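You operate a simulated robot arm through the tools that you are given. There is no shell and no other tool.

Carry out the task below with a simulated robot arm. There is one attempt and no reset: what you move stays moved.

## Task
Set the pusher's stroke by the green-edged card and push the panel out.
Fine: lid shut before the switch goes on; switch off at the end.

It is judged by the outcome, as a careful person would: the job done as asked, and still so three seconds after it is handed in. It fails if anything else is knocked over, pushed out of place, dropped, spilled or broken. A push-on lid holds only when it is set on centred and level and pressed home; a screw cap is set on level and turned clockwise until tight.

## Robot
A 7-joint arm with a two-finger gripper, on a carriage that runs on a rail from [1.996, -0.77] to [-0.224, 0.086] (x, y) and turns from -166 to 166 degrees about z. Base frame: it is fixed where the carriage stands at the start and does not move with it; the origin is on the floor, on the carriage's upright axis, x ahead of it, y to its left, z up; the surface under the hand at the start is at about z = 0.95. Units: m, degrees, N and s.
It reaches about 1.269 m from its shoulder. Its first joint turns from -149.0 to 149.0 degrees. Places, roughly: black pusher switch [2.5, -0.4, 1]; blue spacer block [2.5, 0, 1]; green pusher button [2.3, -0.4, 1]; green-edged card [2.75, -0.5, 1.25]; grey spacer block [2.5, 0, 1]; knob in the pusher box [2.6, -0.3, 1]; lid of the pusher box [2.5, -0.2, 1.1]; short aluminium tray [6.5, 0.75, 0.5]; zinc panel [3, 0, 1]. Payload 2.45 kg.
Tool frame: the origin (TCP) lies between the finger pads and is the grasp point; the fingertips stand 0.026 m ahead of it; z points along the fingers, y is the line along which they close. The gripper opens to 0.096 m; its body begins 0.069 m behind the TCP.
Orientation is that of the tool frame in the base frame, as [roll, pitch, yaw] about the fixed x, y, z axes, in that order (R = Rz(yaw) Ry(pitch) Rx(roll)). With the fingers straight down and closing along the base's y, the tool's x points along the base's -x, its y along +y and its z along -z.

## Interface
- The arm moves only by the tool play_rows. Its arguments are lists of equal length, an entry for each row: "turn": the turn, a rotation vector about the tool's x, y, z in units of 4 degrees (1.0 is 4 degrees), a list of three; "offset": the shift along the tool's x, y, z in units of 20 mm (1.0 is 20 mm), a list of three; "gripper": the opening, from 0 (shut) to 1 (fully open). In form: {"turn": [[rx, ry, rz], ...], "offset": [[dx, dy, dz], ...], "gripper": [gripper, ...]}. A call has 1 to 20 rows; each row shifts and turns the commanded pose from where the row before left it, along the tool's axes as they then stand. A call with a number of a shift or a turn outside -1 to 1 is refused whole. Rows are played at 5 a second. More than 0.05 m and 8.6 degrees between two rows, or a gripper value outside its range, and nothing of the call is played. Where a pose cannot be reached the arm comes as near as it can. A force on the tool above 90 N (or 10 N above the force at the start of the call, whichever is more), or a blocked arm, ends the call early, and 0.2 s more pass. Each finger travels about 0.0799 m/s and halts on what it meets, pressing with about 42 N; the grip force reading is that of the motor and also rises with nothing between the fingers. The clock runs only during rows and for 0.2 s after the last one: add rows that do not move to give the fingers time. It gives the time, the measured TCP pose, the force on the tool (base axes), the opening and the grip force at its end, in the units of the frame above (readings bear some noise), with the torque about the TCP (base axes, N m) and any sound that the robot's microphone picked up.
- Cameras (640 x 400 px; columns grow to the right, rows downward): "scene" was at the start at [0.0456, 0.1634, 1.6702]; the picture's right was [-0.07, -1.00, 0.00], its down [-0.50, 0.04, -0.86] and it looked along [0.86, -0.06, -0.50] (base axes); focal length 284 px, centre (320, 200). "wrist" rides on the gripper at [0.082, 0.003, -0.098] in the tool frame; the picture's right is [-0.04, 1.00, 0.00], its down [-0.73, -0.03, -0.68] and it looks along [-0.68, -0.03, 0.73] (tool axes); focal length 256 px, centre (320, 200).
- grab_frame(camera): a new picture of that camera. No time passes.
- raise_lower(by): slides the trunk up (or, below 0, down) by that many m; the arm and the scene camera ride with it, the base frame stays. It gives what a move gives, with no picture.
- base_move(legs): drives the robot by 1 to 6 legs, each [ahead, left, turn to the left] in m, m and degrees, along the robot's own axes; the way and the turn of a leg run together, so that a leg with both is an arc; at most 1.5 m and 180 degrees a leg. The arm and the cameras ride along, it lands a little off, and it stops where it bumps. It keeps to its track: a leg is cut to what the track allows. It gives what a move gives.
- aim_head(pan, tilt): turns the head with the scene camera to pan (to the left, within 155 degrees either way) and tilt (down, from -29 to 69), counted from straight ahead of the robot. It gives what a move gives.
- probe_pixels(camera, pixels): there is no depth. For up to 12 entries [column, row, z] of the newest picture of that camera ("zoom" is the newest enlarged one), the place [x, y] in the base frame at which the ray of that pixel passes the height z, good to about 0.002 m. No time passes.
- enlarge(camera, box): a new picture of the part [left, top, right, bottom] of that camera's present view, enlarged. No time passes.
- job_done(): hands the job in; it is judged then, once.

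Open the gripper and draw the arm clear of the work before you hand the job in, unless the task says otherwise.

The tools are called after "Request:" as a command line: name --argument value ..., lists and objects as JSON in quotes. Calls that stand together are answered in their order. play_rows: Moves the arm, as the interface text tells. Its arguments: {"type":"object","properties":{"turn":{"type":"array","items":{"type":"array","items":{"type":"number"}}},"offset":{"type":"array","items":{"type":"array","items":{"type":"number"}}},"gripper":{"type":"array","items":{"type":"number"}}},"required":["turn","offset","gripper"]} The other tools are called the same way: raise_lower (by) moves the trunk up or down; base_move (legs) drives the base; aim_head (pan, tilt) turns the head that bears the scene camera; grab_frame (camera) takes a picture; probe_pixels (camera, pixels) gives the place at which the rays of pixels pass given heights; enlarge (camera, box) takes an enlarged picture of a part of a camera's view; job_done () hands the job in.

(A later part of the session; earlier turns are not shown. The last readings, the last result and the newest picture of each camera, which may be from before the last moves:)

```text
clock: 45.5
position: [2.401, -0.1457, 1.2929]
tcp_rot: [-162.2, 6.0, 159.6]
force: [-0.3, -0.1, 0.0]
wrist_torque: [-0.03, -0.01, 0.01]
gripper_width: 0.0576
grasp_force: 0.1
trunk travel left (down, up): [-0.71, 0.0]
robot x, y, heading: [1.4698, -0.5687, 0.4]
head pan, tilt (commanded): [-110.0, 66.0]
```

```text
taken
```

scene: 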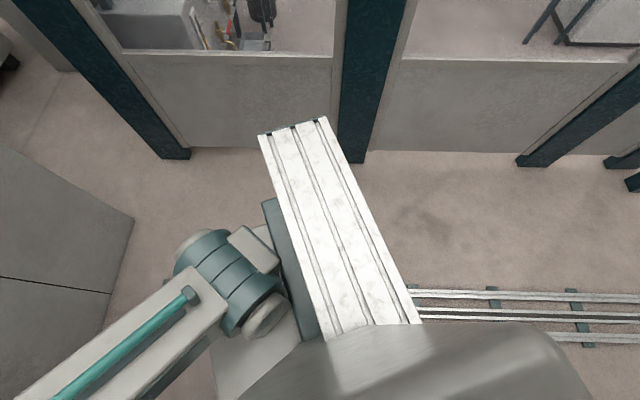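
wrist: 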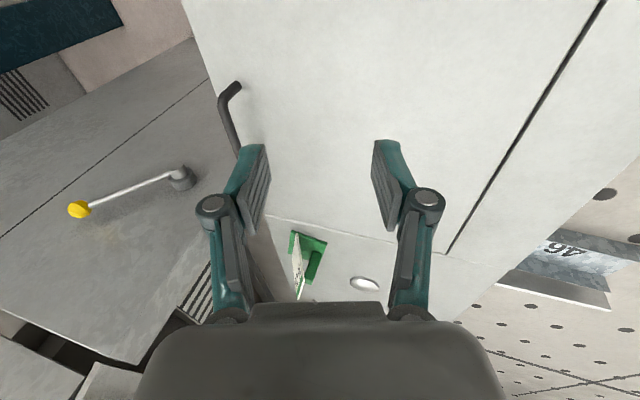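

The arm behaves like a boom with limited length and limited wrist bend. I'll reverse the test motion back to above the handle.

Request:
play_rows --turn '[[-1, 0, 0], [-1, 0, 0], [-1, 0, 0], [-1, 0, 0], [-1, 0, 0], [-1, 0, 0], [-1, 0, 0], [-1, 0, 0], [-1, 0, 0], [-1, 0, 0]]' --offset '[[0, 0, 0], [0, 0, 0], [0, 0, 0], [0, 0, 0], [0, 0, 0], [0, 0, 0], [0, 0, 0], [0, 0, 0], [0, 0, 0], [0, 0, 0]]' --gripper '[0.6, 0.6, 0.6, 0.6, 0.6, 0.6, 0.6, 0.6, 0.6, 0.6]'

Request:
play_rows --turn '[[0, 0, 0], [0, 0, 0], [0, 0, 0], [0, 0, 0], [0, 0, 0], [0, 0, 0], [0, 0, 0], [0, 0, 0], [0, 0, 0], [0, 0, 0], [0, 0, 0], [0, 0, 0], [0, 0, 0], [0, 0, 0], [0, 0, 0], [0, 0, 0]]' --offset '[[0, -0.95, 0.35], [0, -0.95, 0.35], [0, -0.95, 0.35], [0, -0.95, 0.35], [0, -0.95, 0.35], [0, -0.95, 0.35], [0, -0.95, 0.35], [0, -0.95, 0.35], [0, -0.95, 0.35], [0, -0.95, 0.35], [0, -0.95, 0.35], [0, -0.95, 0.35], [0, -0.95, 0.35], [0, -0.95, 0.35], [0, -0.95, 0.35], [0, -0.95, 0.35]]' --gripper '[0.6, 0.6, 0.6, 0.6, 0.6, 0.6, 0.6, 0.6, 0.6, 0.6, 0.6, 0.6, 0.6, 0.6, 0.6, 0.6]'

Request:
aim_head --pan 0 --tilt 38

Request:
grab_frame --camera "wrist"

```text
clock: 47.7
position: [2.4007, -0.1449, 1.2957]
tcp_rot: [158.8, 4.8, 159.3]
force: [-0.4, -0.6, 0.7]
wrist_torque: [-0.01, 0.03, 0.0]
gripper_width: 0.0578
grasp_force: 0.0
trunk travel left (down, up): [-0.71, 0.0]
robot x, y, heading: [1.4692, -0.569, 0.2]
head pan, tilt (commanded): [-110.0, 66.0]
```

```text
clock: 51.1
position: [2.3322, -0.3625, 1.1024]
tcp_rot: [156.3, 5.3, 159.2]
force: [-10.9, 5.4, 42.3]
wrist_torque: [2.06, -0.27, 0.58]
gripper_width: 0.0931
grasp_force: 27.3
trunk travel left (down, up): [-0.71, 0.0]
robot x, y, heading: [1.4716, -0.5643, 0.4]
head pan, tilt (commanded): [-110.0, 66.0]
stopped in row 16: the force on the tool passed its limit at 101 N (the readings are from after the stop); the commanded pose is now the measured one
```

```text
clock: 53.0
position: [2.3308, -0.365, 1.0996]
tcp_rot: [156.4, 5.3, 159.0]
force: [-10.0, 6.0, 48.9]
wrist_torque: [2.39, -0.39, 0.48]
gripper_width: 0.0961
grasp_force: 29.0
trunk travel left (down, up): [-0.71, 0.0]
robot x, y, heading: [1.4695, -0.5666, 0.7]
head pan, tilt (commanded): [0.0, 38.0]
```

```text
taken
```

wrist: 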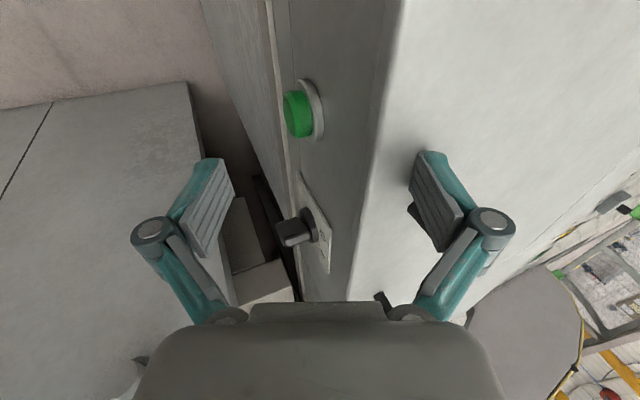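

My reversal was wrong: the commanded pose had been clamped at the reachable limit, so the hand came down tilted and the left finger now presses on the lid edge near the button side (49 N). I'll lift straight up in base z right away.

Request:
play_rows --turn '[[0, 0, 0], [0, 0, 0], [0, 0, 0], [0, 0, 0], [0, 0, 0], [0, 0, 0]]' --offset '[[-0.092, 0.399, -0.913], [-0.092, 0.399, -0.913], [-0.092, 0.399, -0.913], [-0.092, 0.399, -0.913], [-0.092, 0.399, -0.913], [-0.092, 0.399, -0.913]]' --gripper '[1, 1, 1, 1, 1, 1]'

Request:
grab_frame --camera "wrist"

Request:
grab_frame --camera "scene"

```text
clock: 54.4
position: [2.3381, -0.3647, 1.216]
tcp_rot: [157.0, 5.0, 159.1]
force: [0.0, -0.4, 0.4]
wrist_torque: [0.02, 0.0, 0.0]
gripper_width: 0.096
grasp_force: 0.0
trunk travel left (down, up): [-0.71, 0.0]
robot x, y, heading: [1.4714, -0.5677, 0.6]
head pan, tilt (commanded): [0.0, 38.0]
```

```text
taken
```

wrist: 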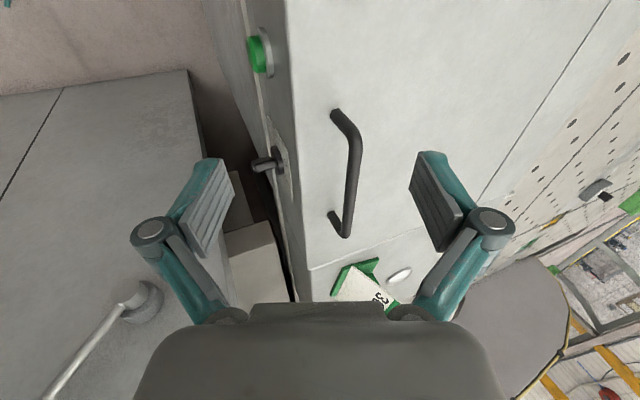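

```text
taken
```

scene: 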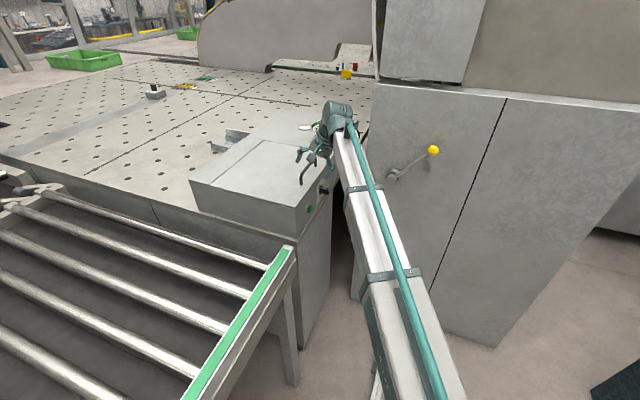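

Nothing was disturbed: the lid is shut, card standing, switch and button unchanged. I'll level the hand's roll while rising, and check.

Request:
play_rows --turn '[[0.95, 0, 0], [0.95, 0, 0], [0.95, 0, 0], [0.95, 0, 0], [0.95, 0, 0], [0.95, 0, 0], [0, 0, 0]]' --offset '[[0, 0.3, -0.5], [0, 0.25, -0.5], [0, 0.2, -0.5], [0, 0.1, -0.5], [0, 0, -0.5], [0, 0, -0.3], [0, 0, 0]]' --gripper '[0.6, 0.6, 0.6, 0.6, 0.6, 0.6, 0.6]'

Request:
play_rows --turn '[[0, -1, 0], [0, -1, 0], [0, -1, 0], [0, -1, 0], [0, -1, 0], [0, -1, 0], [0, -1, 0], [0, -1, 0], [0, -1, 0], [0, -1, 0], [0, 0, 0]]' --offset '[[0.75, 0, 0], [0.748, 0, -0.052], [0.743, 0, -0.104], [0.734, 0, -0.156], [0.721, 0, -0.207], [0.705, 0, -0.257], [0.685, 0, -0.305], [0.662, 0, -0.352], [0.636, 0, -0.397], [0.607, 0, -0.441], [0, 0, 0]]' --gripper '[0.6, 0.6, 0.6, 0.6, 0.6, 0.6, 0.6, 0.6, 0.6, 0.6, 0.6]'

Request:
grab_frame --camera "scene"

Request:
grab_frame --camera "wrist"

```text
clock: 56.0
position: [2.3344, -0.3616, 1.2742]
tcp_rot: [179.8, 5.1, 159.0]
force: [0.2, 0.0, -0.4]
wrist_torque: [0.01, 0.0, 0.01]
gripper_width: 0.0573
grasp_force: 0.0
trunk travel left (down, up): [-0.71, 0.0]
robot x, y, heading: [1.4725, -0.5651, 0.7]
head pan, tilt (commanded): [0.0, 38.0]
```

```text
clock: 58.4
position: [2.1944, -0.3076, 1.2603]
tcp_rot: [179.6, 45.2, 158.8]
force: [-0.6, 0.0, -0.8]
wrist_torque: [0.0, 0.0, 0.05]
gripper_width: 0.0577
grasp_force: 0.0
trunk travel left (down, up): [-0.71, 0.0]
robot x, y, heading: [1.4712, -0.567, 0.4]
head pan, tilt (commanded): [0.0, 38.0]
```

```text
taken
```

scene: 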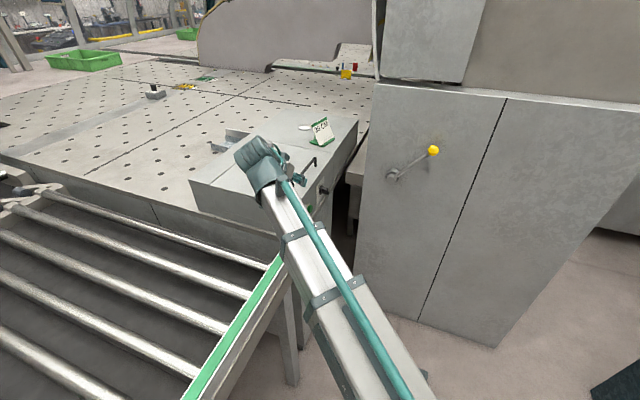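

```text
taken
```

wrist: 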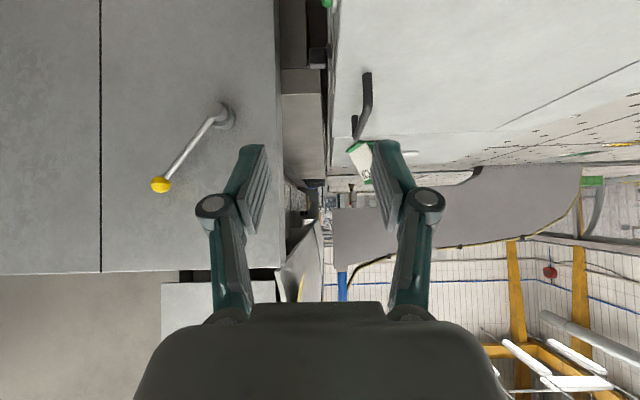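

Posture with the hand pitched 45° forward works, and the boom telescopes. I'll drive ~0.22 m forward along the rail (hand at z 1.26 stays above the handle height).

Request:
base_move --legs '[[0.22, -0.085, 0]]'

Request:
grab_frame --camera "wrist"

Request:
grab_frame --camera "scene"

```text
clock: 60.1
position: [2.4134, -0.3929, 1.2595]
tcp_rot: [179.6, 45.1, 158.8]
force: [0.7, 0.3, 0.5]
wrist_torque: [0.02, 0.09, 0.0]
gripper_width: 0.0577
grasp_force: 0.2
trunk travel left (down, up): [-0.71, 0.0]
robot x, y, heading: [1.6886, -0.6506, 0.5]
head pan, tilt (commanded): [0.0, 38.0]
```

```text
taken
```

wrist: 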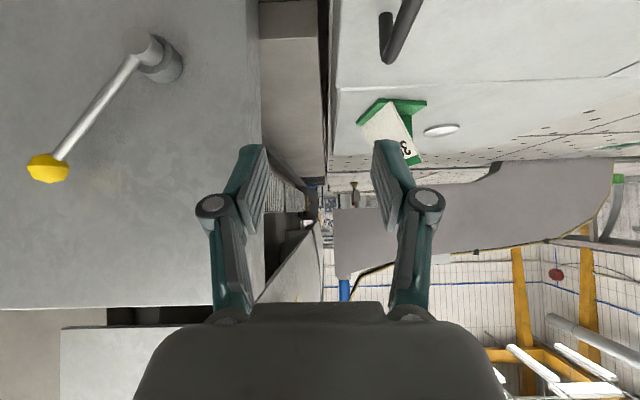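

```text
taken
```

scene: 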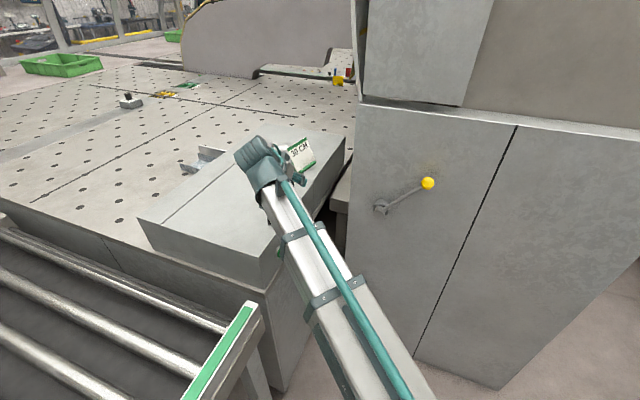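

Before gripping, I'll test in free air that the end of the arc (≈(2.57, −0.02, 1.42)) is reachable with this posture.

Request:
play_rows --turn '[[0, 0, 0], [0, 0, 0], [0, 0, 0], [0, 0, 0], [0, 0, 0], [0, 0, 0], [0, 0, 0], [0, 0, 0], [0, 0, 0], [0, 0, 0], [0, 0, 0], [0, 0, 0], [0, 0, 0], [0, 0, 0], [0, 0, 0], [0, 0, 0], [0, 0, 0], [0, 0, 0], [0, 0, 0], [0, 0, 0]]' --offset '[[-0.31, 1, -0.26], [-0.31, 1, -0.26], [-0.31, 1, -0.26], [-0.31, 1, -0.26], [-0.31, 1, -0.26], [-0.31, 1, -0.26], [-0.31, 1, -0.26], [-0.31, 1, -0.26], [-0.31, 1, -0.26], [-0.31, 1, -0.26], [-0.31, 1, -0.26], [-0.31, 1, -0.26], [-0.31, 1, -0.26], [-0.31, 1, -0.26], [-0.31, 1, -0.26], [-0.31, 1, -0.26], [-0.31, 1, -0.26], [-0.31, 1, -0.26], [-0.31, 1, -0.26], [-0.31, 1, -0.26]]' --gripper '[0.6, 0.6, 0.6, 0.6, 0.6, 0.6, 0.6, 0.6, 0.6, 0.6, 0.6, 0.6, 0.6, 0.6, 0.6, 0.6, 0.6, 0.6, 0.6, 0.6]'

Request:
grab_frame --camera "scene"

```text
clock: 64.3
position: [2.5702, -0.0247, 1.424]
tcp_rot: [179.7, 45.2, 158.7]
force: [-0.1, -0.4, 0.8]
wrist_torque: [0.04, -0.02, 0.0]
gripper_width: 0.0574
grasp_force: 0.1
trunk travel left (down, up): [-0.71, 0.0]
robot x, y, heading: [1.6917, -0.6502, 0.3]
head pan, tilt (commanded): [0.0, 38.0]
```

```text
taken
```

scene: 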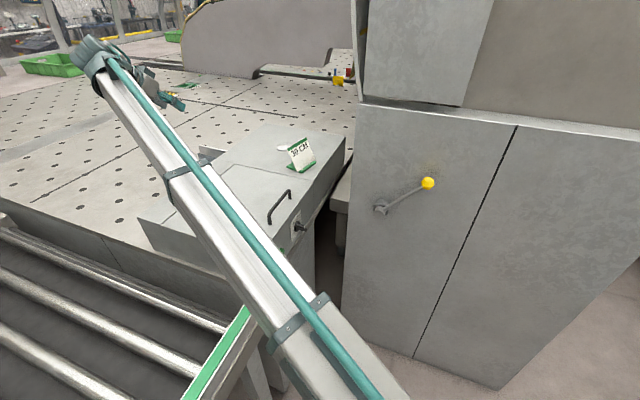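

That end point is reachable exactly. I'll also test a 24° sideways tilt (rotation with the lid) here.

Request:
play_rows --turn '[[0.707, 0, -0.707], [0.707, 0, -0.707], [0.707, 0, -0.707], [0.707, 0, -0.707], [0.707, 0, -0.707], [0.707, 0, -0.707], [0, 0, 0]]' --offset '[[0, 0, 0], [0, 0, 0], [0, 0, 0], [0, 0, 0], [0, 0, 0], [0, 0, 0], [0, 0, 0]]' --gripper '[0.6, 0.6, 0.6, 0.6, 0.6, 0.6, 0.6]'

Request:
grab_frame --camera "wrist"

```text
clock: 66.0
position: [2.5486, -0.0469, 1.4126]
tcp_rot: [-148.0, 40.5, -178.8]
force: [0.0, 0.6, 0.1]
wrist_torque: [0.02, 0.03, 0.0]
gripper_width: 0.0577
grasp_force: 0.0
out of reach, approached as far as the arm can: row 3, 4, 5, 6
trunk travel left (down, up): [-0.71, 0.0]
robot x, y, heading: [1.6866, -0.6531, 0.3]
head pan, tilt (commanded): [0.0, 38.0]
```

```text
taken
```

wrist: 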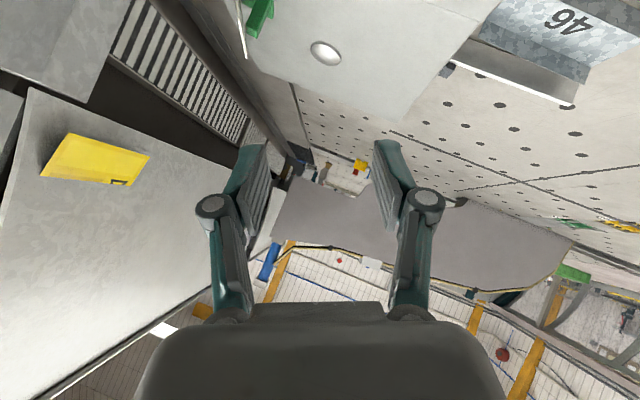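

The orientation was achieved with only 3 cm shortfall, so opening to roughly 85–90° is feasible. I'll rotate back and return to just above the handle.

Request:
play_rows --turn '[[-0.707, 0, 0.707], [-0.707, 0, 0.707], [-0.707, 0, 0.707], [-0.707, 0, 0.707], [-0.707, 0, 0.707], [-0.707, 0, 0.707], [0, 0, 0]]' --offset '[[0, 0, 0], [0, 0, 0], [0, 0, 0], [0, 0, 0], [0, 0, 0], [0, 0, 0], [0, 0, 0]]' --gripper '[0.6, 0.6, 0.6, 0.6, 0.6, 0.6, 0.6]'

```text
clock: 67.5
position: [2.5491, -0.0463, 1.412]
tcp_rot: [179.6, 45.1, 158.7]
force: [-0.2, 0.4, 0.5]
wrist_torque: [0.02, 0.03, -0.02]
gripper_width: 0.0577
grasp_force: 0.0
trunk travel left (down, up): [-0.71, 0.0]
robot x, y, heading: [1.6927, -0.6506, 0.4]
head pan, tilt (commanded): [0.0, 38.0]
```

Orientation is back to pitch 45°, yaw 158.7. Now move back over the handle (target ≈(2.44, −0.345, 1.26)).

Request:
play_rows --turn '[[0, 0, 0], [0, 0, 0], [0, 0, 0], [0, 0, 0], [0, 0, 0], [0, 0, 0], [0, 0, 0], [0, 0, 0], [0, 0, 0], [0, 0, 0], [0, 0, 0], [0, 0, 0], [0, 0, 0], [0, 0, 0], [0, 0, 0], [0, 0, 0], [0, 0, 0]]' --offset '[[0.33, -0.99, 0.35], [0.33, -0.99, 0.35], [0.33, -0.99, 0.35], [0.33, -0.99, 0.35], [0.33, -0.99, 0.35], [0.33, -0.99, 0.35], [0.33, -0.99, 0.35], [0.33, -0.99, 0.35], [0.33, -0.99, 0.35], [0.33, -0.99, 0.35], [0.33, -0.99, 0.35], [0.33, -0.99, 0.35], [0.33, -0.99, 0.35], [0.33, -0.99, 0.35], [0.33, -0.99, 0.35], [0.33, -0.99, 0.35], [0, 0, 0]]' --gripper '[0.6, 0.6, 0.6, 0.6, 0.6, 0.6, 0.6, 0.6, 0.6, 0.6, 0.6, 0.6, 0.6, 0.6, 0.6, 0.6, 0.6]'

Request:
grab_frame --camera "wrist"

Request:
grab_frame --camera "scene"

```text
clock: 71.2
position: [2.4394, -0.3428, 1.2572]
tcp_rot: [179.7, 45.2, 158.8]
force: [-0.1, 0.0, -0.1]
wrist_torque: [-0.03, 0.02, 0.03]
gripper_width: 0.0577
grasp_force: 0.1
trunk travel left (down, up): [-0.71, 0.0]
robot x, y, heading: [1.6885, -0.6518, 0.1]
head pan, tilt (commanded): [0.0, 38.0]
```

```text
taken
```

wrist: 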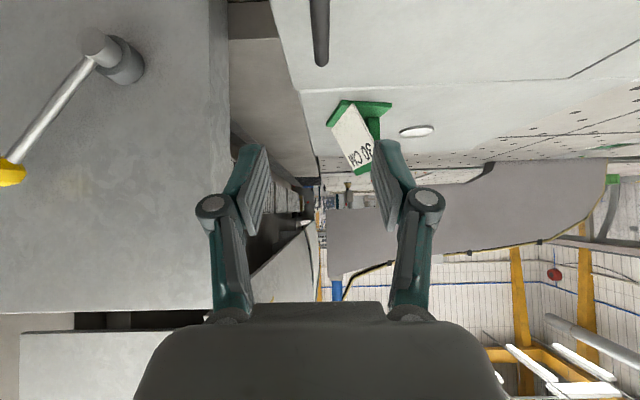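

```text
taken
```

scene: 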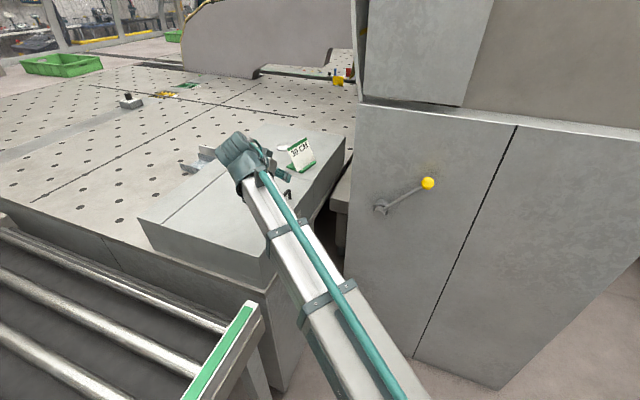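

Aligned within ~2 mm of the bar line. I'll descend vertically in two stages, watching for contact.

Request:
play_rows --turn '[[0, 0, 0], [0, 0, 0], [0, 0, 0], [0, 0, 0], [0, 0, 0]]' --offset '[[0.63, 0, 0.63], [0.63, 0, 0.63], [0.63, 0, 0.63], [0.63, 0, 0.63], [0, 0, 0]]' --gripper '[0.6, 0.6, 0.6, 0.6, 0.6]'

Request:
grab_frame --camera "wrist"

Request:
enlarge --camera "scene" --box '[180, 110, 340, 260]'

```text
clock: 72.3
position: [2.4401, -0.3425, 1.1856]
tcp_rot: [179.5, 45.1, 158.8]
force: [0.5, 0.2, -0.5]
wrist_torque: [0.01, -0.03, -0.02]
gripper_width: 0.0573
grasp_force: 0.0
trunk travel left (down, up): [-0.71, 0.0]
robot x, y, heading: [1.6889, -0.6503, 0.4]
head pan, tilt (commanded): [0.0, 38.0]
```

```text
taken
```

wrist: 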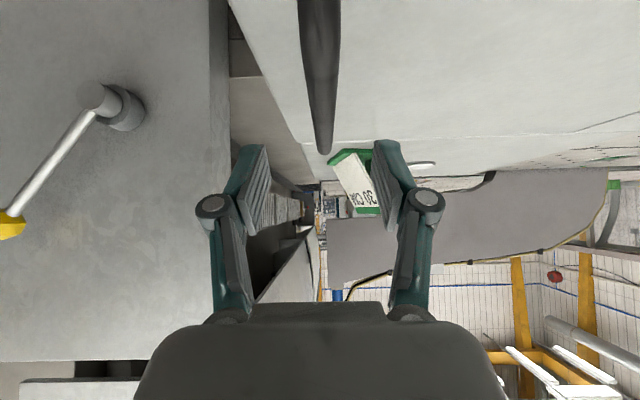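

```text
2.67 times, centred on (260, 185) of scene
```

zoom: 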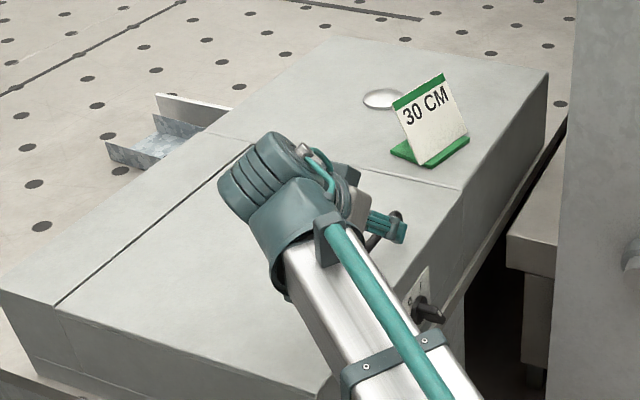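

Bar lies centred between the fingers. Descend the remaining ~35 mm and close.

Request:
play_rows --turn '[[0, 0, 0], [0, 0, 0], [0, 0, 0], [0, 0, 0], [0, 0, 0], [0, 0, 0]]' --offset '[[0.62, 0, 0.62], [0.62, 0, 0.62], [0, 0, 0], [0, 0, 0], [0, 0, 0], [0, 0, 0]]' --gripper '[0.6, 0.6, 0.4, 0.2, 0, 0]'

Request:
grab_frame --camera "wrist"

```text
clock: 73.8
position: [2.4406, -0.3408, 1.1502]
tcp_rot: [179.6, 45.1, 158.8]
force: [5.7, 8.1, -0.1]
wrist_torque: [0.02, 0.02, 0.17]
gripper_width: 0.0111
grasp_force: 38.0
trunk travel left (down, up): [-0.71, 0.0]
robot x, y, heading: [1.6913, -0.6528, 0.4]
head pan, tilt (commanded): [0.0, 38.0]
```

```text
taken
```

wrist: 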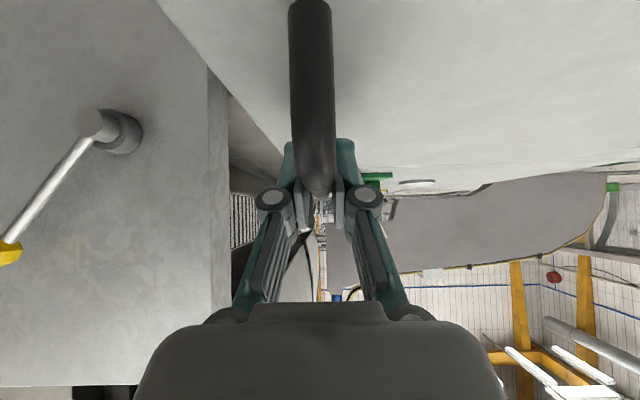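

Gripped again. I'll lift about 6° and check what load the lid puts on the hand.

Request:
play_rows --turn '[[0, 0, 0], [0, 0, 0], [0, 0, 0], [0, 0, 0]]' --offset '[[-0.566, 0.135, -0.566], [-0.562, 0.17, -0.562], [0, 0, 0], [0, 0, 0]]' --gripper '[0, 0, 0, 0]'

```text
clock: 74.8
position: [2.4438, -0.3368, 1.1834]
tcp_rot: [179.7, 45.0, 158.8]
force: [6.1, 13.4, -7.5]
wrist_torque: [0.22, 0.58, 0.27]
gripper_width: 0.0105
grasp_force: 38.1
trunk travel left (down, up): [-0.71, 0.0]
robot x, y, heading: [1.6881, -0.6504, 0.2]
head pan, tilt (commanded): [0.0, 38.0]
```

There's ~7.5 N downward load at 6°. I'll open the fingers at this small 3 cm lift to see whether the lid stays by friction or falls.

Request:
play_rows --turn '[[0, 0, 0], [0, 0, 0], [0, 0, 0]]' --offset '[[0, 0, 0], [0, 0, 0], [0, 0, 0]]' --gripper '[0.15, 0.3, 0.4]'

Request:
grab_frame --camera "wrist"

Request:
enlarge --camera "scene" --box '[130, 120, 340, 290]'

```text
clock: 75.5
position: [2.4426, -0.3376, 1.1838]
tcp_rot: [179.7, 45.0, 158.7]
force: [0.4, -0.4, 0.8]
wrist_torque: [-0.04, -0.03, 0.0]
gripper_width: 0.0382
grasp_force: 0.1
trunk travel left (down, up): [-0.71, 0.0]
robot x, y, heading: [1.6916, -0.649, 0.2]
head pan, tilt (commanded): [0.0, 38.0]
```

```text
taken
```

wrist: 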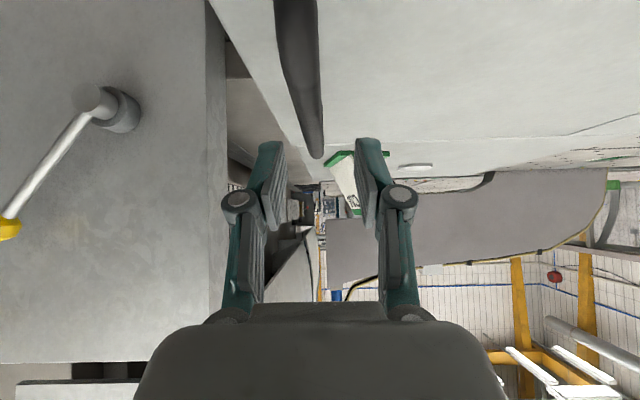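

```text
2.35 times, centred on (235, 205) of scene
```

zoom: 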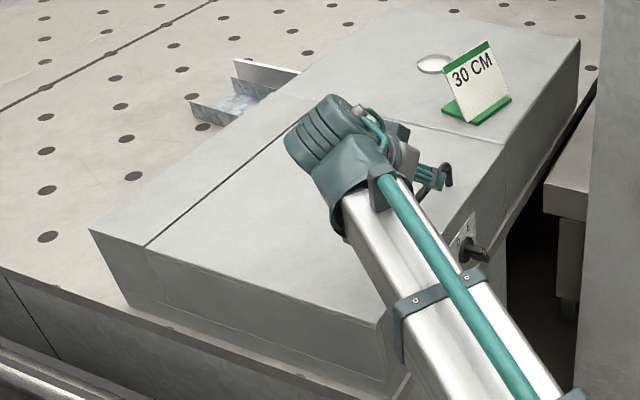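

The lid fell shut again (gravity only, ~1.4 kg), so it must be swung past vertical. To gain reach to the left I'll back out upward, then reposition the base with a left turn.

Request:
play_rows --turn '[[0, 0, 0], [0, 0, 0], [0, 0, 0], [0, 0, 0], [0, 0, 0], [0, 0, 0], [0, 0, 0]]' --offset '[[0, 0, 0], [-0.65, 0, -0.65], [-0.65, 0, -0.65], [-0.65, 0, -0.65], [-0.65, 0, -0.65], [-0.65, 0, -0.65], [-0.65, 0, -0.65]]' --gripper '[0.6, 0.6, 0.6, 0.6, 0.6, 0.6, 0.6]'

Request:
base_move --legs '[[0.1, -0.0386, 0], [0, 0, 40]]'

Request:
aim_head --pan -35 --tilt 42

Request:
grab_frame --camera "scene"

```text
clock: 77.2
position: [2.4404, -0.3373, 1.2944]
tcp_rot: [179.6, 45.0, 158.8]
force: [0.0, -0.3, 0.3]
wrist_torque: [-0.02, 0.01, 0.01]
gripper_width: 0.0577
grasp_force: 0.1
trunk travel left (down, up): [-0.71, 0.0]
robot x, y, heading: [1.6894, -0.6497, 0.4]
head pan, tilt (commanded): [0.0, 38.0]
```

```text
clock: 80.2
position: [2.1644, 0.0337, 1.295]
tcp_rot: [179.7, 45.1, -161.2]
force: [0.2, -0.1, 0.6]
wrist_torque: [0.03, 0.0, -0.01]
gripper_width: 0.0572
grasp_force: 0.1
trunk travel left (down, up): [-0.71, 0.0]
robot x, y, heading: [1.7908, -0.6897, 40.5]
head pan, tilt (commanded): [0.0, 38.0]
```

```text
clock: 81.2
position: [2.1647, 0.0346, 1.2942]
tcp_rot: [179.7, 45.1, -161.2]
force: [-0.5, 0.2, -0.4]
wrist_torque: [0.0, 0.0, -0.03]
gripper_width: 0.0577
grasp_force: 0.1
trunk travel left (down, up): [-0.71, 0.0]
robot x, y, heading: [1.7882, -0.6904, 40.2]
head pan, tilt (commanded): [-35.0, 42.0]
```

```text
taken
```

scene: 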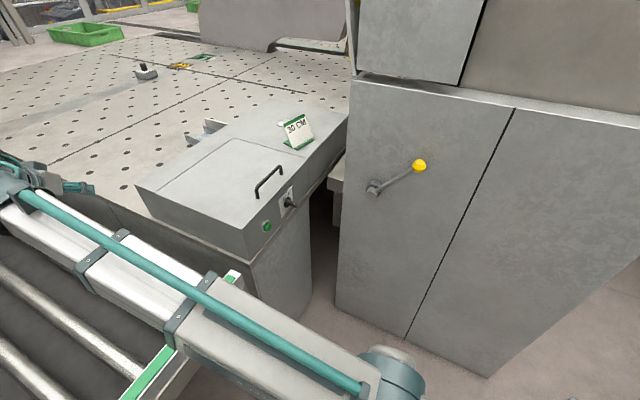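

Now the whole box is clearly visible: lid shut, handle at (268, 182), switch at (289, 202), button at (267, 226). I'll yaw the hand back by 40° about the vertical so its axis matches the box again.

Request:
play_rows --turn '[[0.707, 0, 0.707], [0.707, 0, 0.707], [0.707, 0, 0.707], [0.707, 0, 0.707], [0.707, 0, 0.707], [0.707, 0, 0.707], [0.707, 0, 0.707], [0.707, 0, 0.707], [0.707, 0, 0.707], [0.707, 0, 0.707], [0, 0, 0]]' --offset '[[0, 0, 0], [0, 0, 0], [0, 0, 0], [0, 0, 0], [0, 0, 0], [0, 0, 0], [0, 0, 0], [0, 0, 0], [0, 0, 0], [0, 0, 0], [0, 0, 0]]' --gripper '[0.6, 0.6, 0.6, 0.6, 0.6, 0.6, 0.6, 0.6, 0.6, 0.6, 0.6]'

Request:
enlarge --camera "scene" --box '[120, 80, 350, 260]'

```text
clock: 83.6
position: [2.1648, 0.0336, 1.2952]
tcp_rot: [179.5, 44.9, 158.7]
force: [-1.2, 0.4, 0.6]
wrist_torque: [0.02, -0.01, -0.01]
gripper_width: 0.0574
grasp_force: 0.0
trunk travel left (down, up): [-0.71, 0.0]
robot x, y, heading: [1.787, -0.6879, 40.6]
head pan, tilt (commanded): [-35.0, 42.0]
```

```text
2.22 times, centred on (235, 170) of scene
```

zoom: 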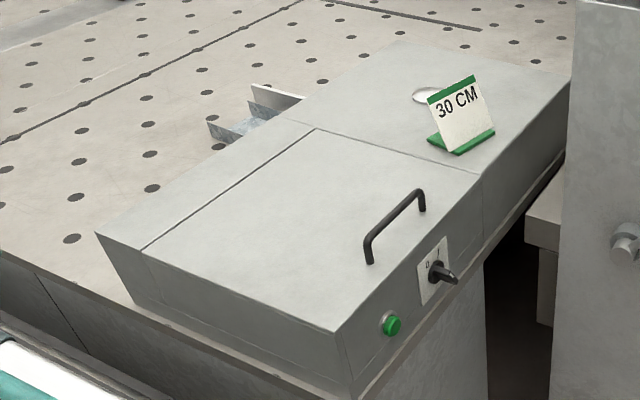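

Now a free-air reach test to the past-vertical point (≈(2.58, 0.02, 1.41)) from this base pose.

Request:
play_rows --turn '[[0, 0, 0], [0, 0, 0], [0, 0, 0], [0, 0, 0], [0, 0, 0], [0, 0, 0], [0, 0, 0], [0, 0, 0], [0, 0, 0], [0, 0, 0], [0, 0, 0], [0, 0, 0], [0, 0, 0], [0, 0, 0], [0, 0, 0], [0, 0, 0], [0, 0, 0], [0, 0, 0], [0, 0, 0], [0, 0, 0]]' --offset '[[-0.895, 0.34, 0.49], [-0.895, 0.34, 0.49], [-0.895, 0.34, 0.49], [-0.895, 0.34, 0.49], [-0.895, 0.34, 0.49], [-0.895, 0.34, 0.49], [-0.895, 0.34, 0.49], [-0.895, 0.34, 0.49], [-0.895, 0.34, 0.49], [-0.895, 0.34, 0.49], [-0.895, 0.34, 0.49], [-0.895, 0.34, 0.49], [-0.895, 0.34, 0.49], [-0.895, 0.34, 0.49], [-0.895, 0.34, 0.49], [-0.895, 0.34, 0.49], [-0.895, 0.34, 0.49], [-0.895, 0.34, 0.49], [-0.895, 0.34, 0.49], [-0.895, 0.34, 0.49]]' --gripper '[0.6, 0.6, 0.6, 0.6, 0.6, 0.6, 0.6, 0.6, 0.6, 0.6, 0.6, 0.6, 0.6, 0.6, 0.6, 0.6, 0.6, 0.6, 0.6, 0.6]'

Request:
play_rows --turn '[[0.707, 0, -0.707], [0.707, 0, -0.707], [0.707, 0, -0.707], [0.707, 0, -0.707], [0.707, 0, -0.707], [0.707, 0, -0.707], [0, 0, 0]]' --offset '[[0, 0, 0], [0, 0, 0], [0, 0, 0], [0, 0, 0], [0, 0, 0], [0, 0, 0], [0, 0, 0]]' --gripper '[0.6, 0.6, 0.6, 0.6, 0.6, 0.6, 0.6]'

Request:
grab_frame --camera "scene"

```text
clock: 87.8
position: [2.5794, 0.0205, 1.4083]
tcp_rot: [179.7, 44.9, 158.8]
force: [0.2, -0.5, -0.2]
wrist_torque: [0.0, -0.01, 0.01]
gripper_width: 0.0575
grasp_force: 0.1
trunk travel left (down, up): [-0.71, 0.0]
robot x, y, heading: [1.7838, -0.691, 40.2]
head pan, tilt (commanded): [-35.0, 42.0]
```

```text
clock: 89.4
position: [2.5699, 0.0084, 1.4042]
tcp_rot: [-148.1, 40.3, -179.0]
force: [-1.1, 0.0, -0.1]
wrist_torque: [0.03, 0.01, 0.0]
gripper_width: 0.0576
grasp_force: 0.1
out of reach, approached as far as the arm can: row 5, 6
trunk travel left (down, up): [-0.71, 0.0]
robot x, y, heading: [1.7888, -0.69, 40.5]
head pan, tilt (commanded): [-35.0, 42.0]
```

```text
taken
```

scene: 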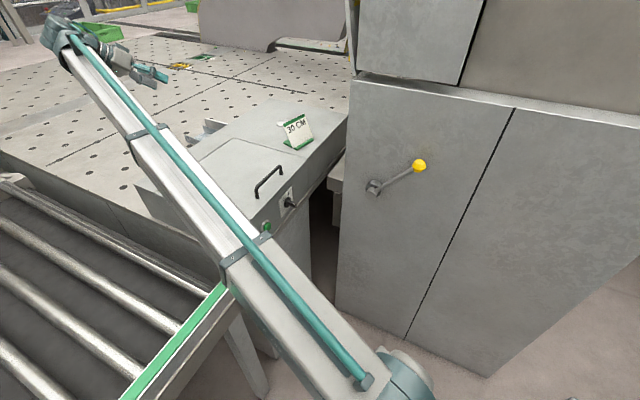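

Reachable past vertical, with ~16–20° of tilt. I'll rotate back and return above the handle.

Request:
play_rows --turn '[[-0.707, 0, 0.707], [-0.707, 0, 0.707], [-0.707, 0, 0.707], [-0.707, 0, 0.707], [-0.707, 0, 0.707], [-0.707, 0, 0.707], [0, 0, 0]]' --offset '[[0, 0, 0], [0, 0, 0], [0, 0, 0], [0, 0, 0], [0, 0, 0], [0, 0, 0], [0, 0, 0]]' --gripper '[0.6, 0.6, 0.6, 0.6, 0.6, 0.6, 0.6]'

Request:
play_rows --turn '[[0, 0, 0], [0, 0, 0], [0, 0, 0], [0, 0, 0], [0, 0, 0], [0, 0, 0], [0, 0, 0], [0, 0, 0], [0, 0, 0], [0, 0, 0], [0, 0, 0], [0, 0, 0], [0, 0, 0], [0, 0, 0], [0, 0, 0], [0, 0, 0], [0, 0, 0], [0, 0, 0], [0, 0, 0], [0, 0, 0]]' --offset '[[0.26, -0.98, 0.276], [0.26, -0.98, 0.276], [0.26, -0.98, 0.276], [0.26, -0.98, 0.276], [0.26, -0.98, 0.276], [0.26, -0.98, 0.276], [0.26, -0.98, 0.276], [0.26, -0.98, 0.276], [0.26, -0.98, 0.276], [0.26, -0.98, 0.276], [0.26, -0.98, 0.276], [0.26, -0.98, 0.276], [0.26, -0.98, 0.276], [0.26, -0.98, 0.276], [0.26, -0.98, 0.276], [0.26, -0.98, 0.276], [0.26, -0.98, 0.276], [0.26, -0.98, 0.276], [0.26, -0.98, 0.276], [0, 0, 0]]' --gripper '[0.6, 0.6, 0.6, 0.6, 0.6, 0.6, 0.6, 0.6, 0.6, 0.6, 0.6, 0.6, 0.6, 0.6, 0.6, 0.6, 0.6, 0.6, 0.6, 0.6]'

Request:
grab_frame --camera "wrist"

Request:
grab_frame --camera "scene"

```text
clock: 91.0
position: [2.57, 0.0092, 1.4043]
tcp_rot: [179.4, 44.9, 158.6]
force: [-0.1, 0.4, 0.7]
wrist_torque: [0.0, 0.01, 0.02]
gripper_width: 0.0574
grasp_force: 0.1
trunk travel left (down, up): [-0.71, 0.0]
robot x, y, heading: [1.7904, -0.6871, 40.7]
head pan, tilt (commanded): [-35.0, 42.0]
```

```text
clock: 95.2
position: [2.4409, -0.3406, 1.2581]
tcp_rot: [179.6, 44.9, 158.9]
force: [0.2, -0.5, -0.2]
wrist_torque: [0.0, 0.01, 0.03]
gripper_width: 0.0576
grasp_force: 0.1
trunk travel left (down, up): [-0.71, 0.0]
robot x, y, heading: [1.7899, -0.6852, 40.5]
head pan, tilt (commanded): [-35.0, 42.0]
```

```text
taken
```

wrist: 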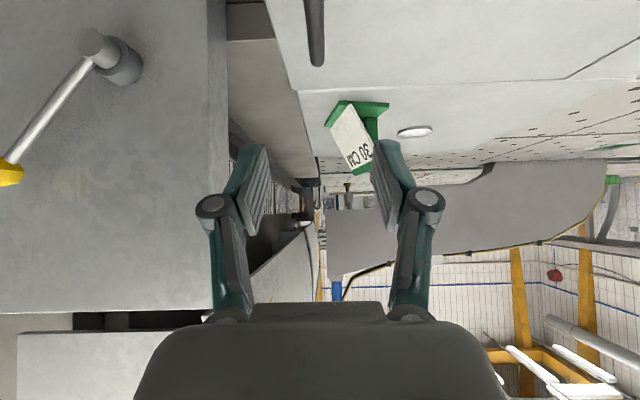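

```text
taken
```

scene: 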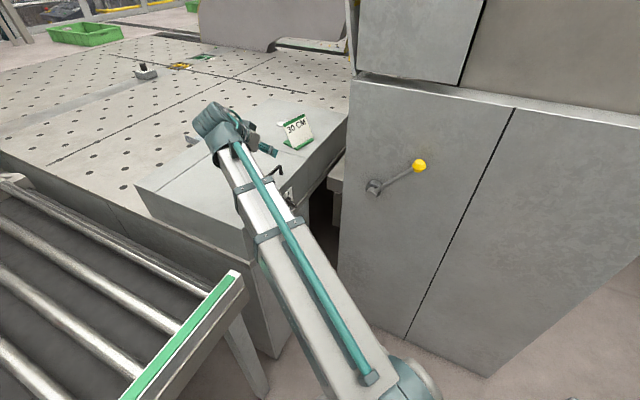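

Well aligned ((2.4409, −0.3406)). Descend to z≈1.15 and close on the bar.

Request:
play_rows --turn '[[0, 0, 0], [0, 0, 0], [0, 0, 0], [0, 0, 0], [0, 0, 0], [0, 0, 0], [0, 0, 0], [0, 0, 0], [0, 0, 0], [0, 0, 0], [0, 0, 0]]' --offset '[[0.637, 0, 0.637], [0.637, 0, 0.637], [0.637, 0, 0.637], [0.637, 0, 0.637], [0.637, 0, 0.637], [0.637, 0, 0.637], [0, 0, 0], [0, 0, 0], [0, 0, 0], [0, 0, 0], [0, 0, 0]]' --gripper '[0.6, 0.6, 0.6, 0.6, 0.6, 0.6, 0.6, 0.4, 0.2, 0, 0]'

Request:
grab_frame --camera "wrist"

```text
clock: 97.6
position: [2.4401, -0.3409, 1.15]
tcp_rot: [179.6, 44.8, 158.7]
force: [-2.7, -5.5, -2.5]
wrist_torque: [-0.04, -0.06, -0.12]
gripper_width: 0.0109
grasp_force: 37.7
trunk travel left (down, up): [-0.71, 0.0]
robot x, y, heading: [1.7879, -0.6854, 40.5]
head pan, tilt (commanded): [-35.0, 42.0]
```

```text
taken
```

wrist: 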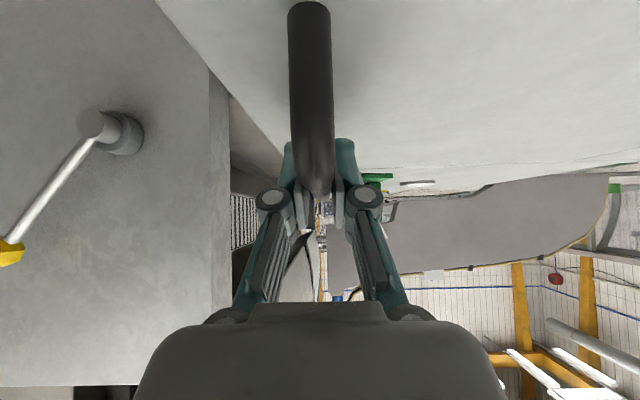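

The bar is gripped again (0.0109 m) with low residual load. I'll lift along the arc to about 32°, tilting 1° per row, and check.

Request:
play_rows --turn '[[0.177, 0, -0.177], [0.177, 0, -0.177], [0.177, 0, -0.177], [0.177, 0, -0.177], [0.177, 0, -0.177], [0.177, 0, -0.177], [0.177, 0, -0.177], [0.177, 0, -0.177]]' --offset '[[-0.753, 0.185, -0.753], [-0.75, 0.24, -0.75], [-0.739, 0.295, -0.739], [-0.725, 0.35, -0.725], [-0.714, 0.4, -0.714], [-0.697, 0.45, -0.697], [-0.679, 0.505, -0.679], [-0.661, 0.555, -0.661]]' --gripper '[0, 0, 0, 0, 0, 0, 0, 0]'

Request:
grab_frame --camera "scene"

```text
clock: 99.4
position: [2.4638, -0.2757, 1.3089]
tcp_rot: [-169.1, 44.4, 166.8]
force: [-1.8, -5.7, 1.9]
wrist_torque: [-0.04, -0.03, -0.11]
gripper_width: 0.0109
grasp_force: 38.3
trunk travel left (down, up): [-0.71, 0.0]
robot x, y, heading: [1.7904, -0.6894, 40.3]
head pan, tilt (commanded): [-35.0, 42.0]
```

```text
taken
```

scene: 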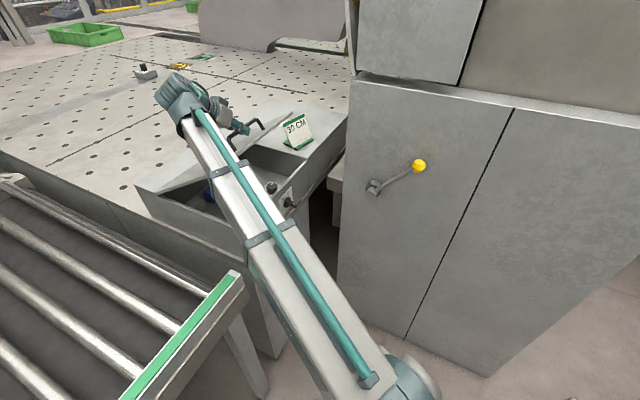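

Smooth: forces are under 6 N and the lid is at ~32°. Continue to about 67°.

Request:
play_rows --turn '[[0.177, 0, -0.177], [0.177, 0, -0.177], [0.177, 0, -0.177], [0.177, 0, -0.177], [0.177, 0, -0.177], [0.177, 0, -0.177], [0.177, 0, -0.177], [0.177, 0, -0.177], [0, 0, 0]]' --offset '[[-0.636, 0.6, -0.636], [-0.615, 0.65, -0.615], [-0.59, 0.69, -0.59], [-0.562, 0.735, -0.562], [-0.537, 0.78, -0.537], [-0.506, 0.815, -0.506], [-0.474, 0.85, -0.474], [-0.389, 0.775, -0.389], [-0.368, 0.8, -0.368]]' --gripper '[0, 0, 0, 0, 0, 0, 0, 0, 0]'

Request:
grab_frame --camera "scene"

Request:
grab_frame --camera "wrist"

```text
clock: 101.4
position: [2.5212, -0.1307, 1.4111]
tcp_rot: [-158.3, 42.9, 174.1]
force: [0.7, -6.4, 9.8]
wrist_torque: [0.02, -0.12, -0.13]
gripper_width: 0.0109
grasp_force: 38.1
trunk travel left (down, up): [-0.71, 0.0]
robot x, y, heading: [1.7924, -0.6902, 40.4]
head pan, tilt (commanded): [-35.0, 42.0]
```

```text
taken
```

scene: 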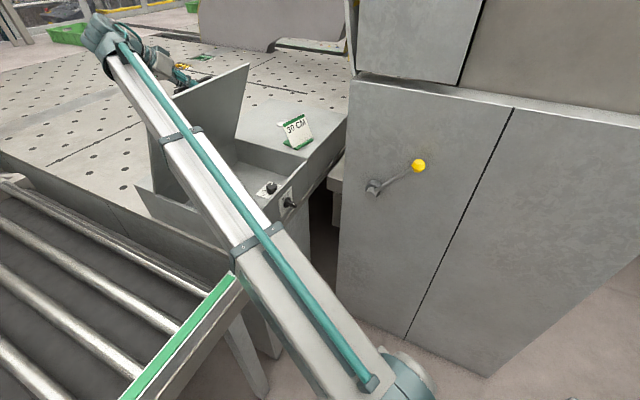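

```text
taken
```

wrist: 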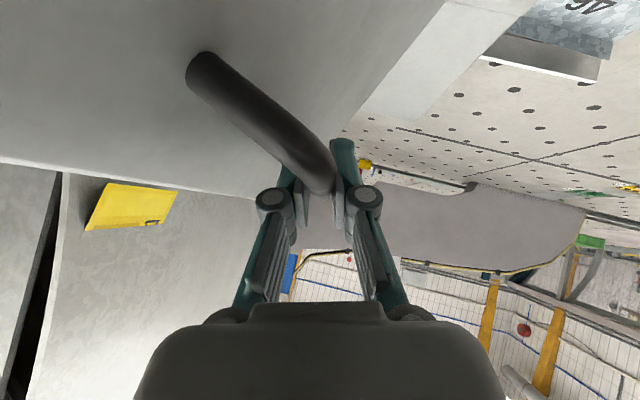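

Lid at ~67°, light forces. Continue to about 88°.

Request:
play_rows --turn '[[0, 0, 0], [0, 0, 0], [0, 0, 0], [0, 0, 0], [0, 0, 0], [0, 0, 0]]' --offset '[[-0.329, 0.83, -0.329], [-0.297, 0.855, -0.297], [-0.255, 0.875, -0.255], [-0.219, 0.9, -0.219], [-0.18, 0.915, -0.18], [-0.138, 0.93, -0.138]]' --gripper '[0, 0, 0, 0, 0, 0]'

Request:
grab_frame --camera "scene"

```text
clock: 102.8
position: [2.561, -0.0252, 1.4207]
tcp_rot: [-158.3, 42.9, 174.2]
force: [7.4, -0.5, 23.5]
wrist_torque: [0.01, -0.1, 0.13]
gripper_width: 0.0111
grasp_force: 38.4
trunk travel left (down, up): [-0.71, 0.0]
robot x, y, heading: [1.7887, -0.6916, 40.3]
head pan, tilt (commanded): [-35.0, 42.0]
```

```text
taken
```

scene: 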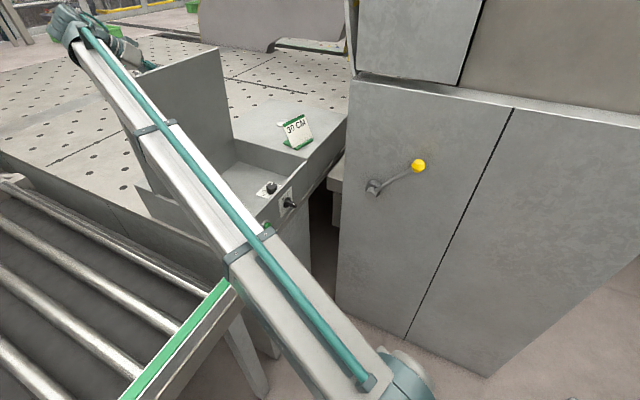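

Lid about 88°; upward 23 N says the true arc is slightly higher than my path. Continue past vertical with a small upward correction.

Request:
play_rows --turn '[[0, 0, 0], [0, 0, 0], [0, 0, 0], [0, 0, 0]]' --offset '[[-0.244, 0.94, -0.244], [-0.124, 0.945, -0.124], [-0.06, 0.95, -0.06], [0, 0, 0]]' --gripper '[0, 0, 0, 0]'

Request:
grab_frame --camera "scene"

Request:
grab_frame --camera "wrist"

```text
clock: 103.8
position: [2.5782, 0.0208, 1.4128]
tcp_rot: [-158.4, 43.0, 174.1]
force: [15.5, -0.2, 18.5]
wrist_torque: [0.1, 0.2, 0.01]
gripper_width: 0.0107
grasp_force: 38.1
out of reach, approached as far as the arm can: row 3
trunk travel left (down, up): [-0.71, 0.0]
robot x, y, heading: [1.7921, -0.6887, 40.3]
head pan, tilt (commanded): [-35.0, 42.0]
```

```text
taken
```

scene: 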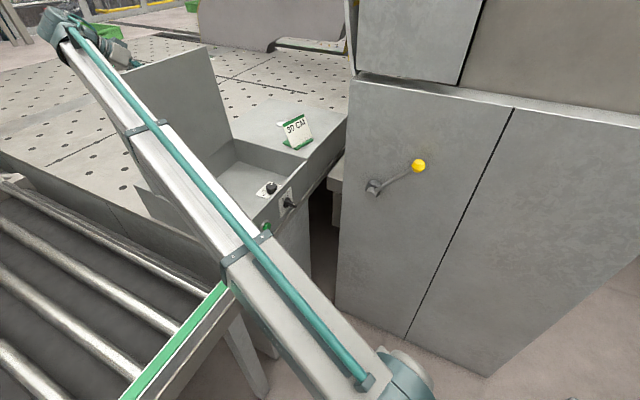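

```text
taken
```

wrist: 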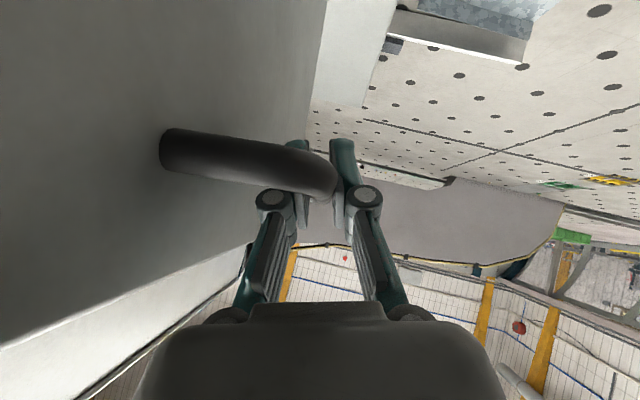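

The lid is ~97°, just past vertical, at the arm's reach limit. I'll open the fingers slightly (bar stays between them) to see whether it rests by itself.

Request:
play_rows --turn '[[0, 0, 0], [0, 0, 0], [0, 0, 0]]' --offset '[[0, 0, 0], [0, 0, 0], [0, 0, 0]]' --gripper '[0.2, 0.3, 0.3]'

Request:
grab_frame --camera "wrist"

Request:
grab_frame --camera "scene"

```text
clock: 104.6
position: [2.5751, 0.0226, 1.412]
tcp_rot: [-158.3, 42.8, 174.2]
force: [-0.3, 1.0, 0.1]
wrist_torque: [-0.06, -0.06, -0.08]
gripper_width: 0.0281
grasp_force: 0.1
trunk travel left (down, up): [-0.71, 0.0]
robot x, y, heading: [1.7908, -0.6896, 40.3]
head pan, tilt (commanded): [-35.0, 42.0]
```

```text
taken
```

wrist: 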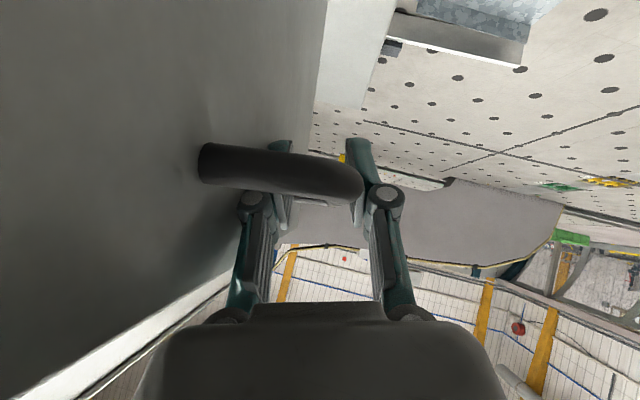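

```text
taken
```

scene: 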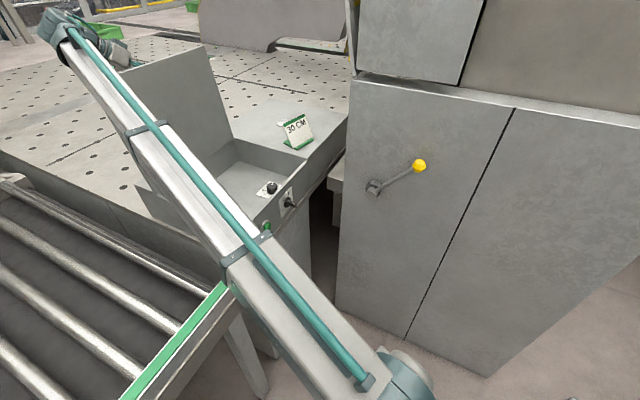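

The bar moved to the left finger, i.e. the lid leans open by itself. I'll open further step by step to let it settle to its stop.

Request:
play_rows --turn '[[0, 0, 0], [0, 0, 0], [0, 0, 0]]' --offset '[[0, 0, 0], [0, 0, 0], [0, 0, 0]]' --gripper '[0.4, 0.5, 0.6]'

Request:
grab_frame --camera "wrist"

```text
clock: 105.4
position: [2.5758, 0.0208, 1.4114]
tcp_rot: [-158.2, 43.0, 174.3]
force: [0.1, 0.6, 0.0]
wrist_torque: [0.07, -0.01, 0.03]
gripper_width: 0.0565
grasp_force: 0.0
trunk travel left (down, up): [-0.71, 0.0]
robot x, y, heading: [1.7939, -0.6917, 40.3]
head pan, tilt (commanded): [-35.0, 42.0]
```

```text
taken
```

wrist: 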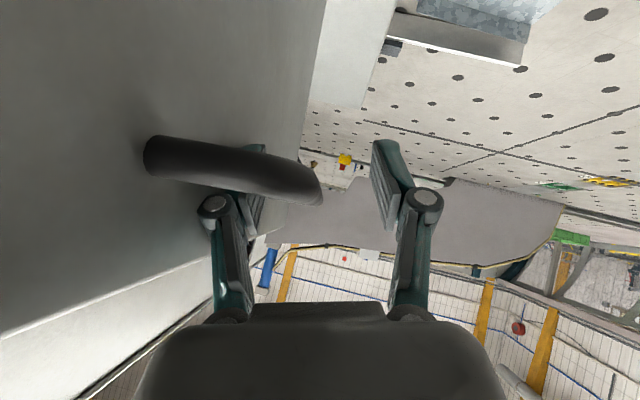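

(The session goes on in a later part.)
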